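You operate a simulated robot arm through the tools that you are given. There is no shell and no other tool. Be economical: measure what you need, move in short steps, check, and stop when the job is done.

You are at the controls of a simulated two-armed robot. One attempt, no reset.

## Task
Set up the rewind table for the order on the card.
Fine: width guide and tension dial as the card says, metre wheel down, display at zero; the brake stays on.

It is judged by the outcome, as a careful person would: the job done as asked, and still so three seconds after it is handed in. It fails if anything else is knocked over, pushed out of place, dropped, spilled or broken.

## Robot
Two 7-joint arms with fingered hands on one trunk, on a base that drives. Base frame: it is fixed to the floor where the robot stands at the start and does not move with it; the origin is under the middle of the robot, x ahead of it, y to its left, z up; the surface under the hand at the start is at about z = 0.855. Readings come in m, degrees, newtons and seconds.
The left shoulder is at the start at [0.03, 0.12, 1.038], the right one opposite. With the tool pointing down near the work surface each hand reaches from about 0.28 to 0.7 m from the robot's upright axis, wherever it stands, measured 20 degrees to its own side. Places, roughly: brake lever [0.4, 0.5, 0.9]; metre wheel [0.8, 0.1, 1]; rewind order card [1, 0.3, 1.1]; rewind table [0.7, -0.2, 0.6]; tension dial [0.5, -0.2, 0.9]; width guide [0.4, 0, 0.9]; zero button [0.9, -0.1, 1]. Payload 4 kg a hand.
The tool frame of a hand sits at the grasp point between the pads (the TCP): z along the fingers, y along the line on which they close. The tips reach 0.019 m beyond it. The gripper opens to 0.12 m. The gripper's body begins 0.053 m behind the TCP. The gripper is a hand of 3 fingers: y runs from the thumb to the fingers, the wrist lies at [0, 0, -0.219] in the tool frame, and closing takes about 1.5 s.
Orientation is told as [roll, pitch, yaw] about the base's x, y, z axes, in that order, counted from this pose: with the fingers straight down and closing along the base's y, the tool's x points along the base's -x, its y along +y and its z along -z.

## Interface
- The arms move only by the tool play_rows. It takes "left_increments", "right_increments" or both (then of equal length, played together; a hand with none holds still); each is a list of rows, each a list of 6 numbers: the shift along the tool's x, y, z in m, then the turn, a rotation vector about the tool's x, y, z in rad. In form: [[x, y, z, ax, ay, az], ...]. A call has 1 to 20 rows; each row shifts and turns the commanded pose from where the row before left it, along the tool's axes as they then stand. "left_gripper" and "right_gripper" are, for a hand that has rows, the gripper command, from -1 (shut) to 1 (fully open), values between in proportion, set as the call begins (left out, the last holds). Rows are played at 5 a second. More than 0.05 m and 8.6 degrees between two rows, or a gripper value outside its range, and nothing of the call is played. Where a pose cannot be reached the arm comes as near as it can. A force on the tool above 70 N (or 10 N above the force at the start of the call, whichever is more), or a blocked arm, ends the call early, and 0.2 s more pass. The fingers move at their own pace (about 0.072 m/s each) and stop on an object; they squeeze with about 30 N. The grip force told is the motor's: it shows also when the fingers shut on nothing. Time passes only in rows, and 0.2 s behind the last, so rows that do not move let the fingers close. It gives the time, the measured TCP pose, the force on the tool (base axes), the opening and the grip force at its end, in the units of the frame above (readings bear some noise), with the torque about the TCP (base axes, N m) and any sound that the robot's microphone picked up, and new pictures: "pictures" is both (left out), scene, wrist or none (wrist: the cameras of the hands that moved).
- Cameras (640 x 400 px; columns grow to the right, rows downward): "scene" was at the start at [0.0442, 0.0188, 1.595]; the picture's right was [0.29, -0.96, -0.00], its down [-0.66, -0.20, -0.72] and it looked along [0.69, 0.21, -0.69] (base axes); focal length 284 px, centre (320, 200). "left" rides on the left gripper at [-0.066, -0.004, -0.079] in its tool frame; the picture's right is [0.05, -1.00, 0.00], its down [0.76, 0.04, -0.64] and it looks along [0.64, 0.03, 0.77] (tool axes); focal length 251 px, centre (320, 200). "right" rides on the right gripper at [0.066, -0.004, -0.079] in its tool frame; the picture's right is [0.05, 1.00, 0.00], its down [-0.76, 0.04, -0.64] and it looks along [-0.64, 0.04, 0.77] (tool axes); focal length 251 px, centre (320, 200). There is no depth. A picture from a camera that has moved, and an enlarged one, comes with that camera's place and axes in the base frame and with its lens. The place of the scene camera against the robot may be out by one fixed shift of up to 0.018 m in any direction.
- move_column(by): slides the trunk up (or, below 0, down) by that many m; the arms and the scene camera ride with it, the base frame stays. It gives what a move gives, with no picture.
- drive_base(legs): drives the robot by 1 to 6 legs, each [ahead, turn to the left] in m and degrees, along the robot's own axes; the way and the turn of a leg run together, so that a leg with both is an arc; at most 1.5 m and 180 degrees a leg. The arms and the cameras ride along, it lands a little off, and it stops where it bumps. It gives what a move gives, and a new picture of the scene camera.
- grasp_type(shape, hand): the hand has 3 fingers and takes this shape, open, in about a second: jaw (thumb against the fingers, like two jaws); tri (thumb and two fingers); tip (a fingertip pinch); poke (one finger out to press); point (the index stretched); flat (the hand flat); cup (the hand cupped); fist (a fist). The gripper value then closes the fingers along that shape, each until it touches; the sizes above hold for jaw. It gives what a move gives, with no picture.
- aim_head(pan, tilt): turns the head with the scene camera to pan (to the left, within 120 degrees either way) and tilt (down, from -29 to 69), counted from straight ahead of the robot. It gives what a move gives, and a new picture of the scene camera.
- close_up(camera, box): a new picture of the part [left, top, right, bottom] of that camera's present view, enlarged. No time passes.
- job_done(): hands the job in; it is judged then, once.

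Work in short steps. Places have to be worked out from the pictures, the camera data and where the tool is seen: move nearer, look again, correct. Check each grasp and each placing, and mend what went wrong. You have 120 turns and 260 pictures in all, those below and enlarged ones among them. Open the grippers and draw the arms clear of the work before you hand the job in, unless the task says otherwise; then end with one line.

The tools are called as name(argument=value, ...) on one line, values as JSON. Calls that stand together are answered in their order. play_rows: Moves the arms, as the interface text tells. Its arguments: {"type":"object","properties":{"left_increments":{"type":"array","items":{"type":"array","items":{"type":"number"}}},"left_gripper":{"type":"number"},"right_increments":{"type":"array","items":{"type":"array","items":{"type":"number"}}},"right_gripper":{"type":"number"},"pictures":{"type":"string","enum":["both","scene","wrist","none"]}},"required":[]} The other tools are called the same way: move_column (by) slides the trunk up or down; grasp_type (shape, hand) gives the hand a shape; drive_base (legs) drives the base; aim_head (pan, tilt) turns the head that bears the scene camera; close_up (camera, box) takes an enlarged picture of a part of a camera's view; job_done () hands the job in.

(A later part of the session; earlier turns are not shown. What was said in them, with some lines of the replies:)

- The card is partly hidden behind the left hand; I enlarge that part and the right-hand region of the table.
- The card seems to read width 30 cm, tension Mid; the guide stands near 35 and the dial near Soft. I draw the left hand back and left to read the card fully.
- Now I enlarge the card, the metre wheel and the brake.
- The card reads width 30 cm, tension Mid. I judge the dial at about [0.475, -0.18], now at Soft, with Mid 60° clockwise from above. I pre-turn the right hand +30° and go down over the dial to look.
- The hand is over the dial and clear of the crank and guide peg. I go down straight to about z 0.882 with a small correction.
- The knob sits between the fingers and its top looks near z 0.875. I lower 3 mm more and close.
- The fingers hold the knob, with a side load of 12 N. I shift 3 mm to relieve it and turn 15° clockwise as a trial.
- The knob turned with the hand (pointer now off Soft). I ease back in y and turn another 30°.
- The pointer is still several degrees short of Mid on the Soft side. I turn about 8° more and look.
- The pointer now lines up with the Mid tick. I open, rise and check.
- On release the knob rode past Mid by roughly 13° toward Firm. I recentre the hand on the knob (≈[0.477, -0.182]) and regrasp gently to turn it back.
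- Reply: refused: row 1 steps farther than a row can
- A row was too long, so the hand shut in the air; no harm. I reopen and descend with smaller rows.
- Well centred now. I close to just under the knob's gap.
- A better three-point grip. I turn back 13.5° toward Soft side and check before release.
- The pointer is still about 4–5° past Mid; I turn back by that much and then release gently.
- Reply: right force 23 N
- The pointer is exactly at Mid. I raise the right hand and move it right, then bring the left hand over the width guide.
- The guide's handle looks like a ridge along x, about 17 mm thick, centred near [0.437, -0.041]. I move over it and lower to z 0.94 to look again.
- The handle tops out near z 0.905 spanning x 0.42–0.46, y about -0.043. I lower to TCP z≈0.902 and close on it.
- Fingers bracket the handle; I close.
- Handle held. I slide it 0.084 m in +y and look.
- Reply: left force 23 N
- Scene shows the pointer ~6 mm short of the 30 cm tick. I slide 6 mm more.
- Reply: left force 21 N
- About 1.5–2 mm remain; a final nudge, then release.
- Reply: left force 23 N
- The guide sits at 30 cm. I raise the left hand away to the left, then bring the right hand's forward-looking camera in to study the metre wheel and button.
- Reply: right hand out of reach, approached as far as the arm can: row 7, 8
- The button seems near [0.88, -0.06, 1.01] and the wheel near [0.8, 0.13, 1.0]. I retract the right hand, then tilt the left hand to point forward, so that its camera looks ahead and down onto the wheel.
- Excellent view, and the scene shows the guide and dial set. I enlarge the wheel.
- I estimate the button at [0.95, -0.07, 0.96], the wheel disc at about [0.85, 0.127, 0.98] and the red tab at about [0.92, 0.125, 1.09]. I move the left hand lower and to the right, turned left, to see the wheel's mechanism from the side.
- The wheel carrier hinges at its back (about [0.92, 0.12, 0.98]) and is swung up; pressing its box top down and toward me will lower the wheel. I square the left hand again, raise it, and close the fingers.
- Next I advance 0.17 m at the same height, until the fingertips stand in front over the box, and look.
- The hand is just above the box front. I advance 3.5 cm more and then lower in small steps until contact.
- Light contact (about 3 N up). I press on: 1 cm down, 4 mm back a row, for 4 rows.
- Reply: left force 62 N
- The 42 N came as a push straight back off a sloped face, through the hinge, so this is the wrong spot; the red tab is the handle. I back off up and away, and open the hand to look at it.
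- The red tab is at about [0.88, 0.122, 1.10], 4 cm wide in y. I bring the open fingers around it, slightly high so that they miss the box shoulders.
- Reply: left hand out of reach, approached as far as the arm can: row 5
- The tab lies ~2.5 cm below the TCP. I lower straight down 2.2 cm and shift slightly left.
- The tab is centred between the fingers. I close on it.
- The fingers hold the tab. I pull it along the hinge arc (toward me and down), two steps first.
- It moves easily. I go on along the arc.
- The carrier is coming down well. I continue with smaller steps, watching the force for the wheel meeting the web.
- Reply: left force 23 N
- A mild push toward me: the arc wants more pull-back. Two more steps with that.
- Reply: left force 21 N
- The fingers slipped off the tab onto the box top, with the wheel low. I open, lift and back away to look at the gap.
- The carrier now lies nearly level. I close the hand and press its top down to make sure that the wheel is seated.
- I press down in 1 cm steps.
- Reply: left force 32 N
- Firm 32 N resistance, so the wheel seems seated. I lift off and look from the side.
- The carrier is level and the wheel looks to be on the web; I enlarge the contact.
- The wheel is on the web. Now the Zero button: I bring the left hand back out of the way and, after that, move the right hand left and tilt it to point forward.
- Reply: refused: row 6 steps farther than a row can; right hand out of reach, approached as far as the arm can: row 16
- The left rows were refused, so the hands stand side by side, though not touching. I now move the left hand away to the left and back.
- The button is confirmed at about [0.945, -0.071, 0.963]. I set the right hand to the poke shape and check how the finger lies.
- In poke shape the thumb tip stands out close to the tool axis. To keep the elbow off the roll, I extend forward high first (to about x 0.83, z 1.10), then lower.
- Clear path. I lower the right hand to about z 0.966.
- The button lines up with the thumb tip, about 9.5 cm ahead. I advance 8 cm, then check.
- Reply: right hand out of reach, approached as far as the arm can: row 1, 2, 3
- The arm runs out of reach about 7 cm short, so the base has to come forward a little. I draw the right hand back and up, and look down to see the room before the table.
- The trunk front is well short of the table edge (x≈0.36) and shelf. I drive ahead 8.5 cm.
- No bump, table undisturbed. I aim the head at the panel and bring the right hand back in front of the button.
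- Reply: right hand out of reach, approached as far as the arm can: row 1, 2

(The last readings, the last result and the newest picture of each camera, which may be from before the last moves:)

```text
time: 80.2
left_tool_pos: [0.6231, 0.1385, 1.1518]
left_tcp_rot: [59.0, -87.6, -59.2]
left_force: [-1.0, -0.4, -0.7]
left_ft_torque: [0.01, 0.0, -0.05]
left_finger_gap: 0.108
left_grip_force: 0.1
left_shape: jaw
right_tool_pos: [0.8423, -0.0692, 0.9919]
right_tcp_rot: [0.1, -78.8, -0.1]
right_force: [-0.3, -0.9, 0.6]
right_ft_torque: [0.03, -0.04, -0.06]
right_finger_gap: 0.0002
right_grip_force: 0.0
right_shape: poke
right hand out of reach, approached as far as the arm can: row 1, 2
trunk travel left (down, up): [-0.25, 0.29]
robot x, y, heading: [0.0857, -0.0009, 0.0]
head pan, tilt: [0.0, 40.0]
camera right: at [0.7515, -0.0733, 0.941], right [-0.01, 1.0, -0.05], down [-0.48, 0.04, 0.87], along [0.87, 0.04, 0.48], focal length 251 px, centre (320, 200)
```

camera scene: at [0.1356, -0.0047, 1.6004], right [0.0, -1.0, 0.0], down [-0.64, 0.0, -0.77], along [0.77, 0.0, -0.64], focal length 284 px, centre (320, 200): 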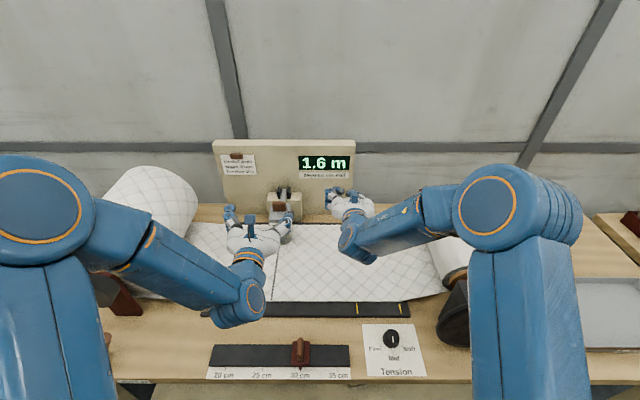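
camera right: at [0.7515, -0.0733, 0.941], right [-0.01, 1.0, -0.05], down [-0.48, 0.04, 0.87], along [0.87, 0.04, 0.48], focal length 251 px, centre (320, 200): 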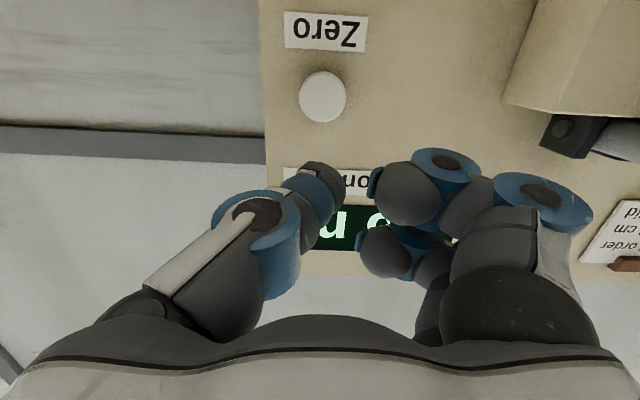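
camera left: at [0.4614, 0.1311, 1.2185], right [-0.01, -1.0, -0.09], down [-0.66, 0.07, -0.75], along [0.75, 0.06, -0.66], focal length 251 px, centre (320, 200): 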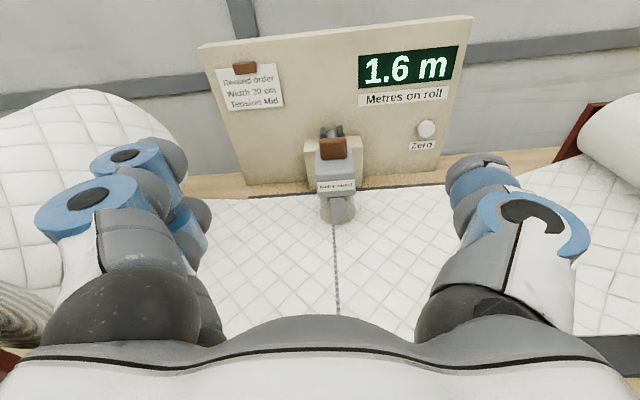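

I am 2.6 cm high; I lower, and then advance 5 cm.

play_rows(right_increments=[[0.0255, -0.001, 0.005, 0, 0, 0], [0, 0, 0, 0, 0, 0], [-0.0048, 0, 0.0245, 0, 0, 0], [-0.0048, 0, 0.0245, 0, 0, 0], [0, 0, 0, 0, 0, 0]], pictures="wrist")

close_up(camera="left", box=[360, 0, 640, 200])

```text
time: 81.4
left_tool_pos: [0.6229, 0.1384, 1.1517]
left_tcp_rot: [58.8, -87.4, -59.0]
left_force: [-0.5, -0.2, 0.4]
left_ft_torque: [-0.02, -0.01, -0.01]
left_finger_gap: 0.1081
left_grip_force: 0.1
left_shape: jaw
right_tool_pos: [0.8918, -0.07, 0.9633]
right_tcp_rot: [0.1, -78.7, -0.1]
right_force: [0.3, 0.9, 1.1]
right_ft_torque: [-0.04, -0.02, 0.03]
right_finger_gap: 0.0
right_grip_force: 0.1
right_shape: poke
trunk travel left (down, up): [-0.25, 0.29]
robot x, y, heading: [0.0831, 0.0028, 0.2]
head pan, tilt: [0.0, 40.0]
camera right: at [0.802, -0.0735, 0.9132], right [-0.01, 1.0, -0.05], down [-0.48, 0.04, 0.87], along [0.88, 0.04, 0.48], focal length 251 px, centre (320, 200)
```

right: 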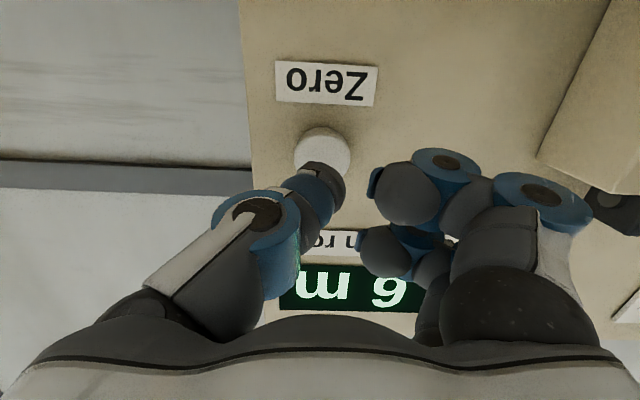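

```text
2.00 times, centred on (500, 100) of left
camera zoom: at [0.5459, 0.1317, 1.2187], right [0.0, -1.0, -0.09], down [-0.66, 0.07, -0.75], along [0.75, 0.06, -0.66], focal length 503 px, centre (-40, 400)
```

zoom: 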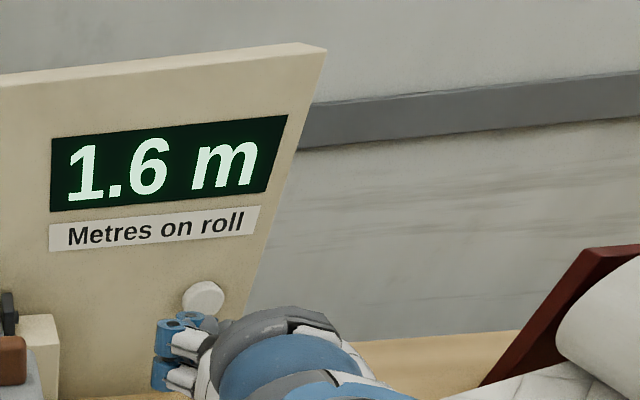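

Aligned. I advance 3 cm, then in 5 mm presses.

play_rows(right_increments=[[-0.004, 0, 0.0196, 0, 0, 0], [-0.002, 0, 0.0098, 0, 0, 0], [-0.001, 0, 0.0049, 0, 0, 0], [-0.001, 0, 0.0049, 0, 0, 0], [0, 0, 0, 0, 0, 0]], pictures="wrist")

close_up(camera="left", box=[360, 0, 640, 200])

```text
time: 82.6
left_tool_pos: [0.6197, 0.1385, 1.1524]
left_tcp_rot: [61.4, -87.3, -61.5]
left_force: [0.7, -0.1, 0.2]
left_ft_torque: [0.01, 0.0, 0.0]
left_finger_gap: 0.1079
left_grip_force: 0.1
left_shape: jaw
right_tool_pos: [0.9292, -0.0704, 0.9632]
right_tcp_rot: [0.1, -78.7, -0.1]
right_force: [-19.0, -2.4, -2.5]
right_ft_torque: [0.01, -0.01, -0.13]
right_finger_gap: 0.0
right_grip_force: 0.1
right_shape: poke
trunk travel left (down, up): [-0.25, 0.29]
robot x, y, heading: [0.0879, 0.0016, -0.1]
head pan, tilt: [0.0, 40.0]
heard: click
camera right: at [0.8395, -0.0746, 0.9134], right [-0.01, 1.0, -0.05], down [-0.48, 0.04, 0.88], along [0.88, 0.04, 0.48], focal length 251 px, centre (320, 200)
```

right: 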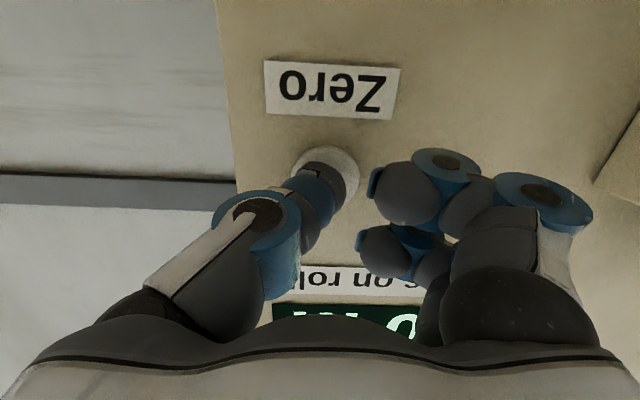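

```text
2.00 times, centred on (500, 100) of left
camera zoom: at [0.5435, 0.1313, 1.2197], right [0.0, -1.0, -0.09], down [-0.66, 0.07, -0.75], along [0.75, 0.06, -0.66], focal length 503 px, centre (-40, 400)
```

zoom: 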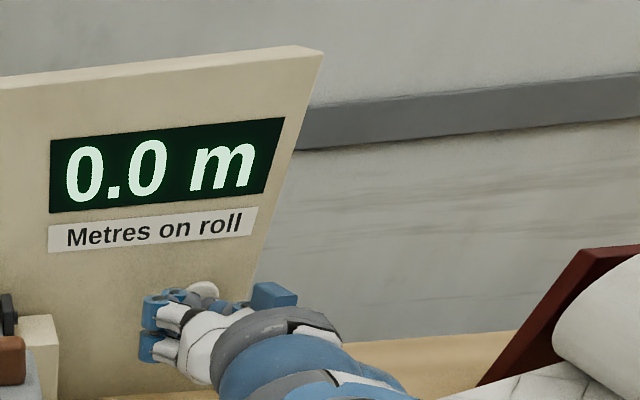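

Click heard, and the display reads 0.0 m. I withdraw the right hand straight back, then up.

play_rows(right_increments=[[0.006, 0, -0.03, 0, 0, 0], [0.008, 0, -0.04, 0, 0, 0], [-0.01, 0, -0.04, 0, 0, 0], [-0.03, 0, -0.035, 0, 0, 0], [-0.035, 0, -0.03, 0, 0, 0], [-0.035, 0, -0.03, 0, 0, 0], [-0.035, 0, -0.03, 0, 0, 0], [-0.02, 0, -0.03, 0, 0, 0], [0, 0, 0, 0, 0, 0]], left_increments=[[0, 0, 0, 0, 0, 0], [-0.03, 0, 0, 0, 0, 0], [-0.03, 0, 0, 0, 0, 0], [-0.03, 0, 0, 0, 0, 0], [0, 0, -0.03, 0, 0, 0], [0, 0, -0.03, 0, 0, 0], [0, 0, -0.03, 0, 0, 0], [0, 0, -0.03, 0, 0, 0], [0, 0, 0, 0, 0, 0]], pictures="both")

```text
time: 84.6
left_tool_pos: [0.5676, 0.1225, 1.2644]
left_tcp_rot: [57.2, -87.4, -57.3]
left_force: [0.3, -0.1, -0.4]
left_ft_torque: [0.02, 0.0, -0.02]
left_finger_gap: 0.1082
left_grip_force: 0.0
left_shape: jaw
left hand out of reach, approached as far as the arm can: row 6, 7, 8
right_tool_pos: [0.7002, -0.0716, 1.166]
right_tcp_rot: [-0.2, -78.8, 0.2]
right_force: [0.5, -0.3, 0.7]
right_ft_torque: [0.0, -0.01, 0.0]
right_finger_gap: 0.0
right_grip_force: 0.1
right_shape: poke
trunk travel left (down, up): [-0.25, 0.29]
robot x, y, heading: [0.0843, -0.002, 0.2]
head pan, tilt: [0.0, 40.0]
camera scene: at [0.1365, -0.0038, 1.6004], right [0.0, -1.0, 0.0], down [-0.64, 0.0, -0.77], along [0.77, 0.0, -0.64], focal length 284 px, centre (320, 200)
camera right: at [0.6111, -0.0757, 1.1147], right [-0.01, 1.0, -0.05], down [-0.48, 0.04, 0.87], along [0.88, 0.04, 0.48], focal length 251 px, centre (320, 200)
camera left: at [0.4916, 0.1161, 1.3326], right [0.0, -1.0, -0.09], down [-0.66, 0.07, -0.75], along [0.75, 0.06, -0.66], focal length 251 px, centre (320, 200)
```

scene: 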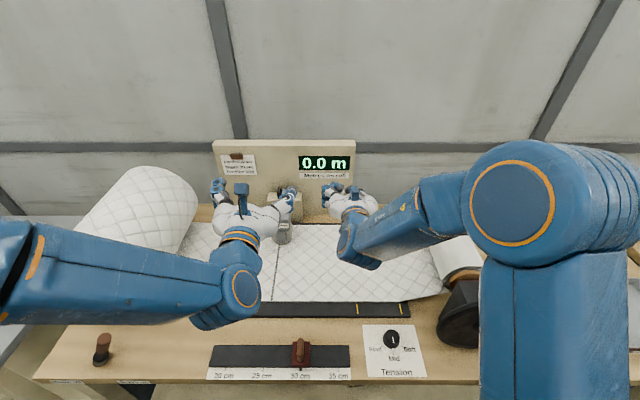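
right: 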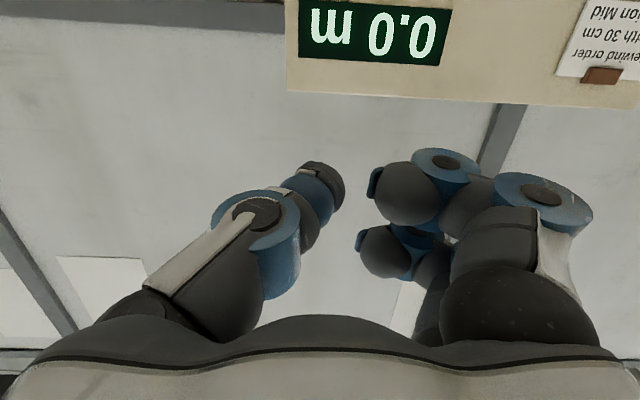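
left: 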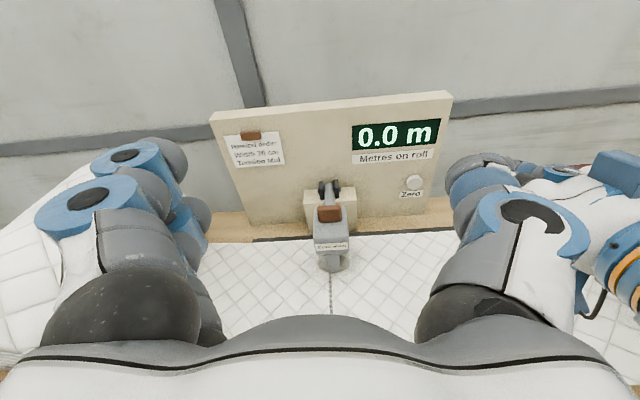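

Wheel down, display 0.0 m. I open the right hand, back the base off so that both arms come clear, and do a final check of guide and dial.

grasp_type(hand="right", shape="jaw")

drive_base(legs=[[-0.3, 0]])

play_rows(right_increments=[[0, 0, 0, 0, 0, 0], [0, 0, 0, 0, 0, 0], [0, 0, 0, 0, 0, 0], [0, 0, 0, 0, 0, 0], [0, 0, 0, 0, 0, 0]], right_gripper=1, pictures="scene")

aim_head(pan=0, tilt=45)

```text
time: 85.5
left_tool_pos: [0.5674, 0.1216, 1.2648]
left_tcp_rot: [58.5, -87.4, -58.7]
left_force: [-0.9, -0.4, 0.2]
left_ft_torque: [0.0, -0.03, -0.03]
left_finger_gap: 0.1079
left_grip_force: 0.2
left_shape: jaw
right_tool_pos: [0.7017, -0.0721, 1.1651]
right_tcp_rot: [0.1, -78.8, -0.1]
right_force: [-0.1, -0.2, 0.1]
right_ft_torque: [0.03, 0.01, 0.02]
right_finger_gap: 0.1199
right_grip_force: 0.1
right_shape: jaw
trunk travel left (down, up): [-0.25, 0.29]
robot x, y, heading: [0.0838, 0.0009, -0.3]
head pan, tilt: [0.0, 40.0]
```

```text
time: 87.6
left_tool_pos: [0.2635, 0.121, 1.2669]
left_tcp_rot: [59.9, -87.3, -59.9]
left_force: [0.1, -0.1, -0.4]
left_ft_torque: [-0.03, 0.04, -0.04]
left_finger_gap: 0.1081
left_grip_force: 0.1
left_shape: jaw
right_tool_pos: [0.3952, -0.0724, 1.1667]
right_tcp_rot: [0.1, -78.9, 0.0]
right_force: [0.2, -0.3, 0.1]
right_ft_torque: [0.03, 0.0, 0.04]
right_finger_gap: 0.12
right_grip_force: 0.1
right_shape: jaw
trunk travel left (down, up): [-0.25, 0.29]
robot x, y, heading: [-0.2212, -0.004, 0.1]
head pan, tilt: [0.0, 40.0]
camera scene: at [-0.17, -0.005, 1.6006], right [0.0, -1.0, 0.0], down [-0.64, 0.0, -0.77], along [0.77, 0.0, -0.64], focal length 284 px, centre (320, 200)
```

scene: 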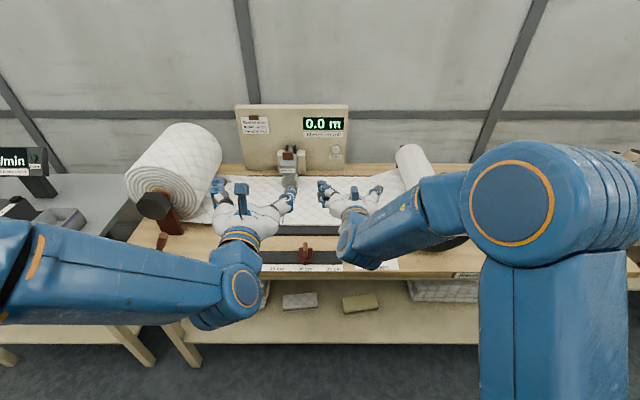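

```text
time: 88.8
left_tool_pos: [0.2646, 0.1227, 1.266]
left_tcp_rot: [58.6, -87.4, -58.6]
left_force: [-0.2, 0.2, -0.3]
left_ft_torque: [-0.01, -0.04, 0.04]
left_finger_gap: 0.1083
left_grip_force: 0.1
left_shape: jaw
right_tool_pos: [0.397, -0.0719, 1.1653]
right_tcp_rot: [0.2, -78.8, -0.1]
right_force: [0.3, -0.3, -1.0]
right_ft_torque: [-0.02, -0.01, 0.02]
right_finger_gap: 0.1201
right_grip_force: 0.1
right_shape: jaw
trunk travel left (down, up): [-0.25, 0.29]
robot x, y, heading: [-0.2183, -0.0037, 0.1]
head pan, tilt: [0.0, 40.0]
camera scene: at [-0.1683, -0.005, 1.6005], right [0.0, -1.0, 0.0], down [-0.64, 0.0, -0.77], along [0.77, 0.0, -0.64], focal length 284 px, centre (320, 200)
```

scene: 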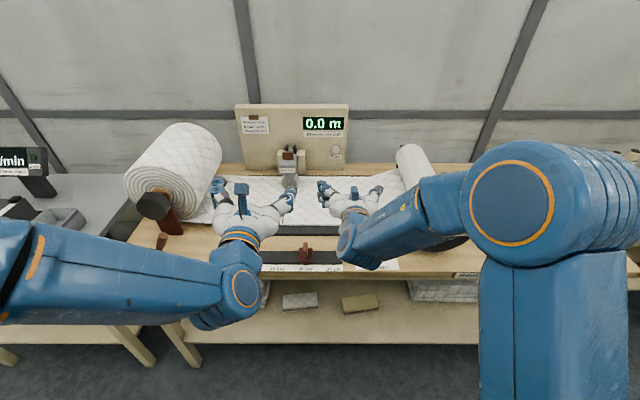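

```text
time: 89.4
left_tool_pos: [0.2641, 0.1221, 1.2665]
left_tcp_rot: [58.7, -87.5, -58.8]
left_force: [-0.2, 0.4, 1.6]
left_ft_torque: [0.02, -0.01, 0.0]
left_finger_gap: 0.1082
left_grip_force: 0.1
left_shape: jaw
right_tool_pos: [0.3973, -0.0727, 1.1659]
right_tcp_rot: [0.1, -78.9, -0.2]
right_force: [0.7, 0.3, 0.5]
right_ft_torque: [-0.01, -0.04, 0.01]
right_finger_gap: 0.1201
right_grip_force: 0.0
right_shape: jaw
trunk travel left (down, up): [-0.25, 0.29]
robot x, y, heading: [-0.2211, -0.0025, 0.1]
head pan, tilt: [0.0, 45.0]
camera scene: at [-0.1722, -0.005, 1.5933], right [0.0, -1.0, 0.0], down [-0.71, 0.0, -0.71], along [0.71, 0.0, -0.71], focal length 284 px, centre (320, 200)
```

scene: 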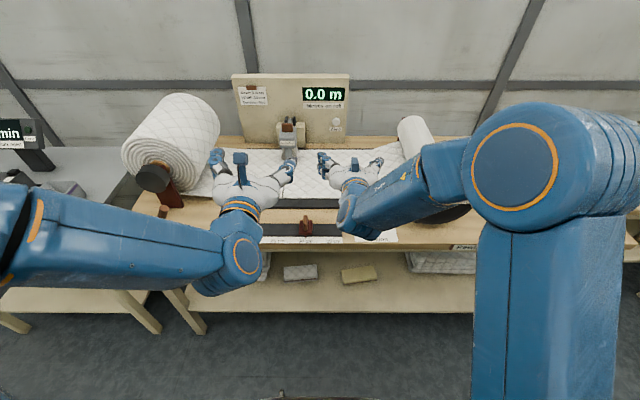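

A last enlargement of the guide pointer.

close_up(camera="scene", box=[260, 200, 400, 250])

close_up(camera="scene", box=[230, 70, 360, 170])

```text
4.57 times, centred on (330, 225) of scene
camera zoom: at [-0.1722, -0.005, 1.5933], right [0.0, -1.0, 0.0], down [-0.71, 0.0, -0.71], along [0.71, 0.0, -0.71], focal length 1298 px, centre (274, 86)
```

zoom: 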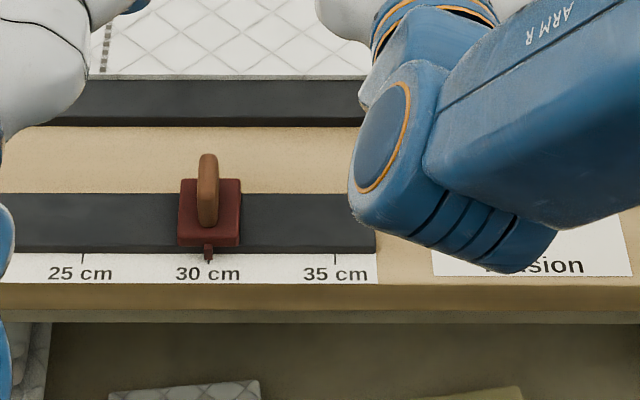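

```text
4.00 times, centred on (295, 120) of scene
camera zoom: at [-0.1722, -0.005, 1.5933], right [0.0, -1.0, 0.0], down [-0.71, 0.0, -0.71], along [0.71, 0.0, -0.71], focal length 1135 px, centre (420, 520)
```

zoom: 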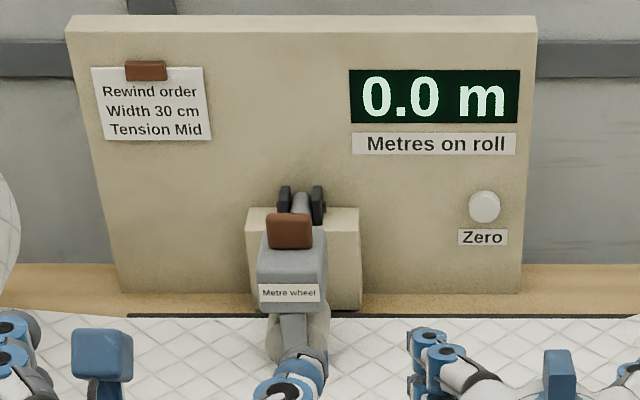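

The guide is at 30 cm, the dial at Mid, the wheel is down and the display reads 0.0 m. The brake was never touched, so I hand the job in.

job_done()

```text
The job is handed in.
```

The rewind table is set up as the card says: width guide at 30 cm, tension dial at Mid, metre wheel down on the web, display at 0.0 m, and the brake left on and untouched.
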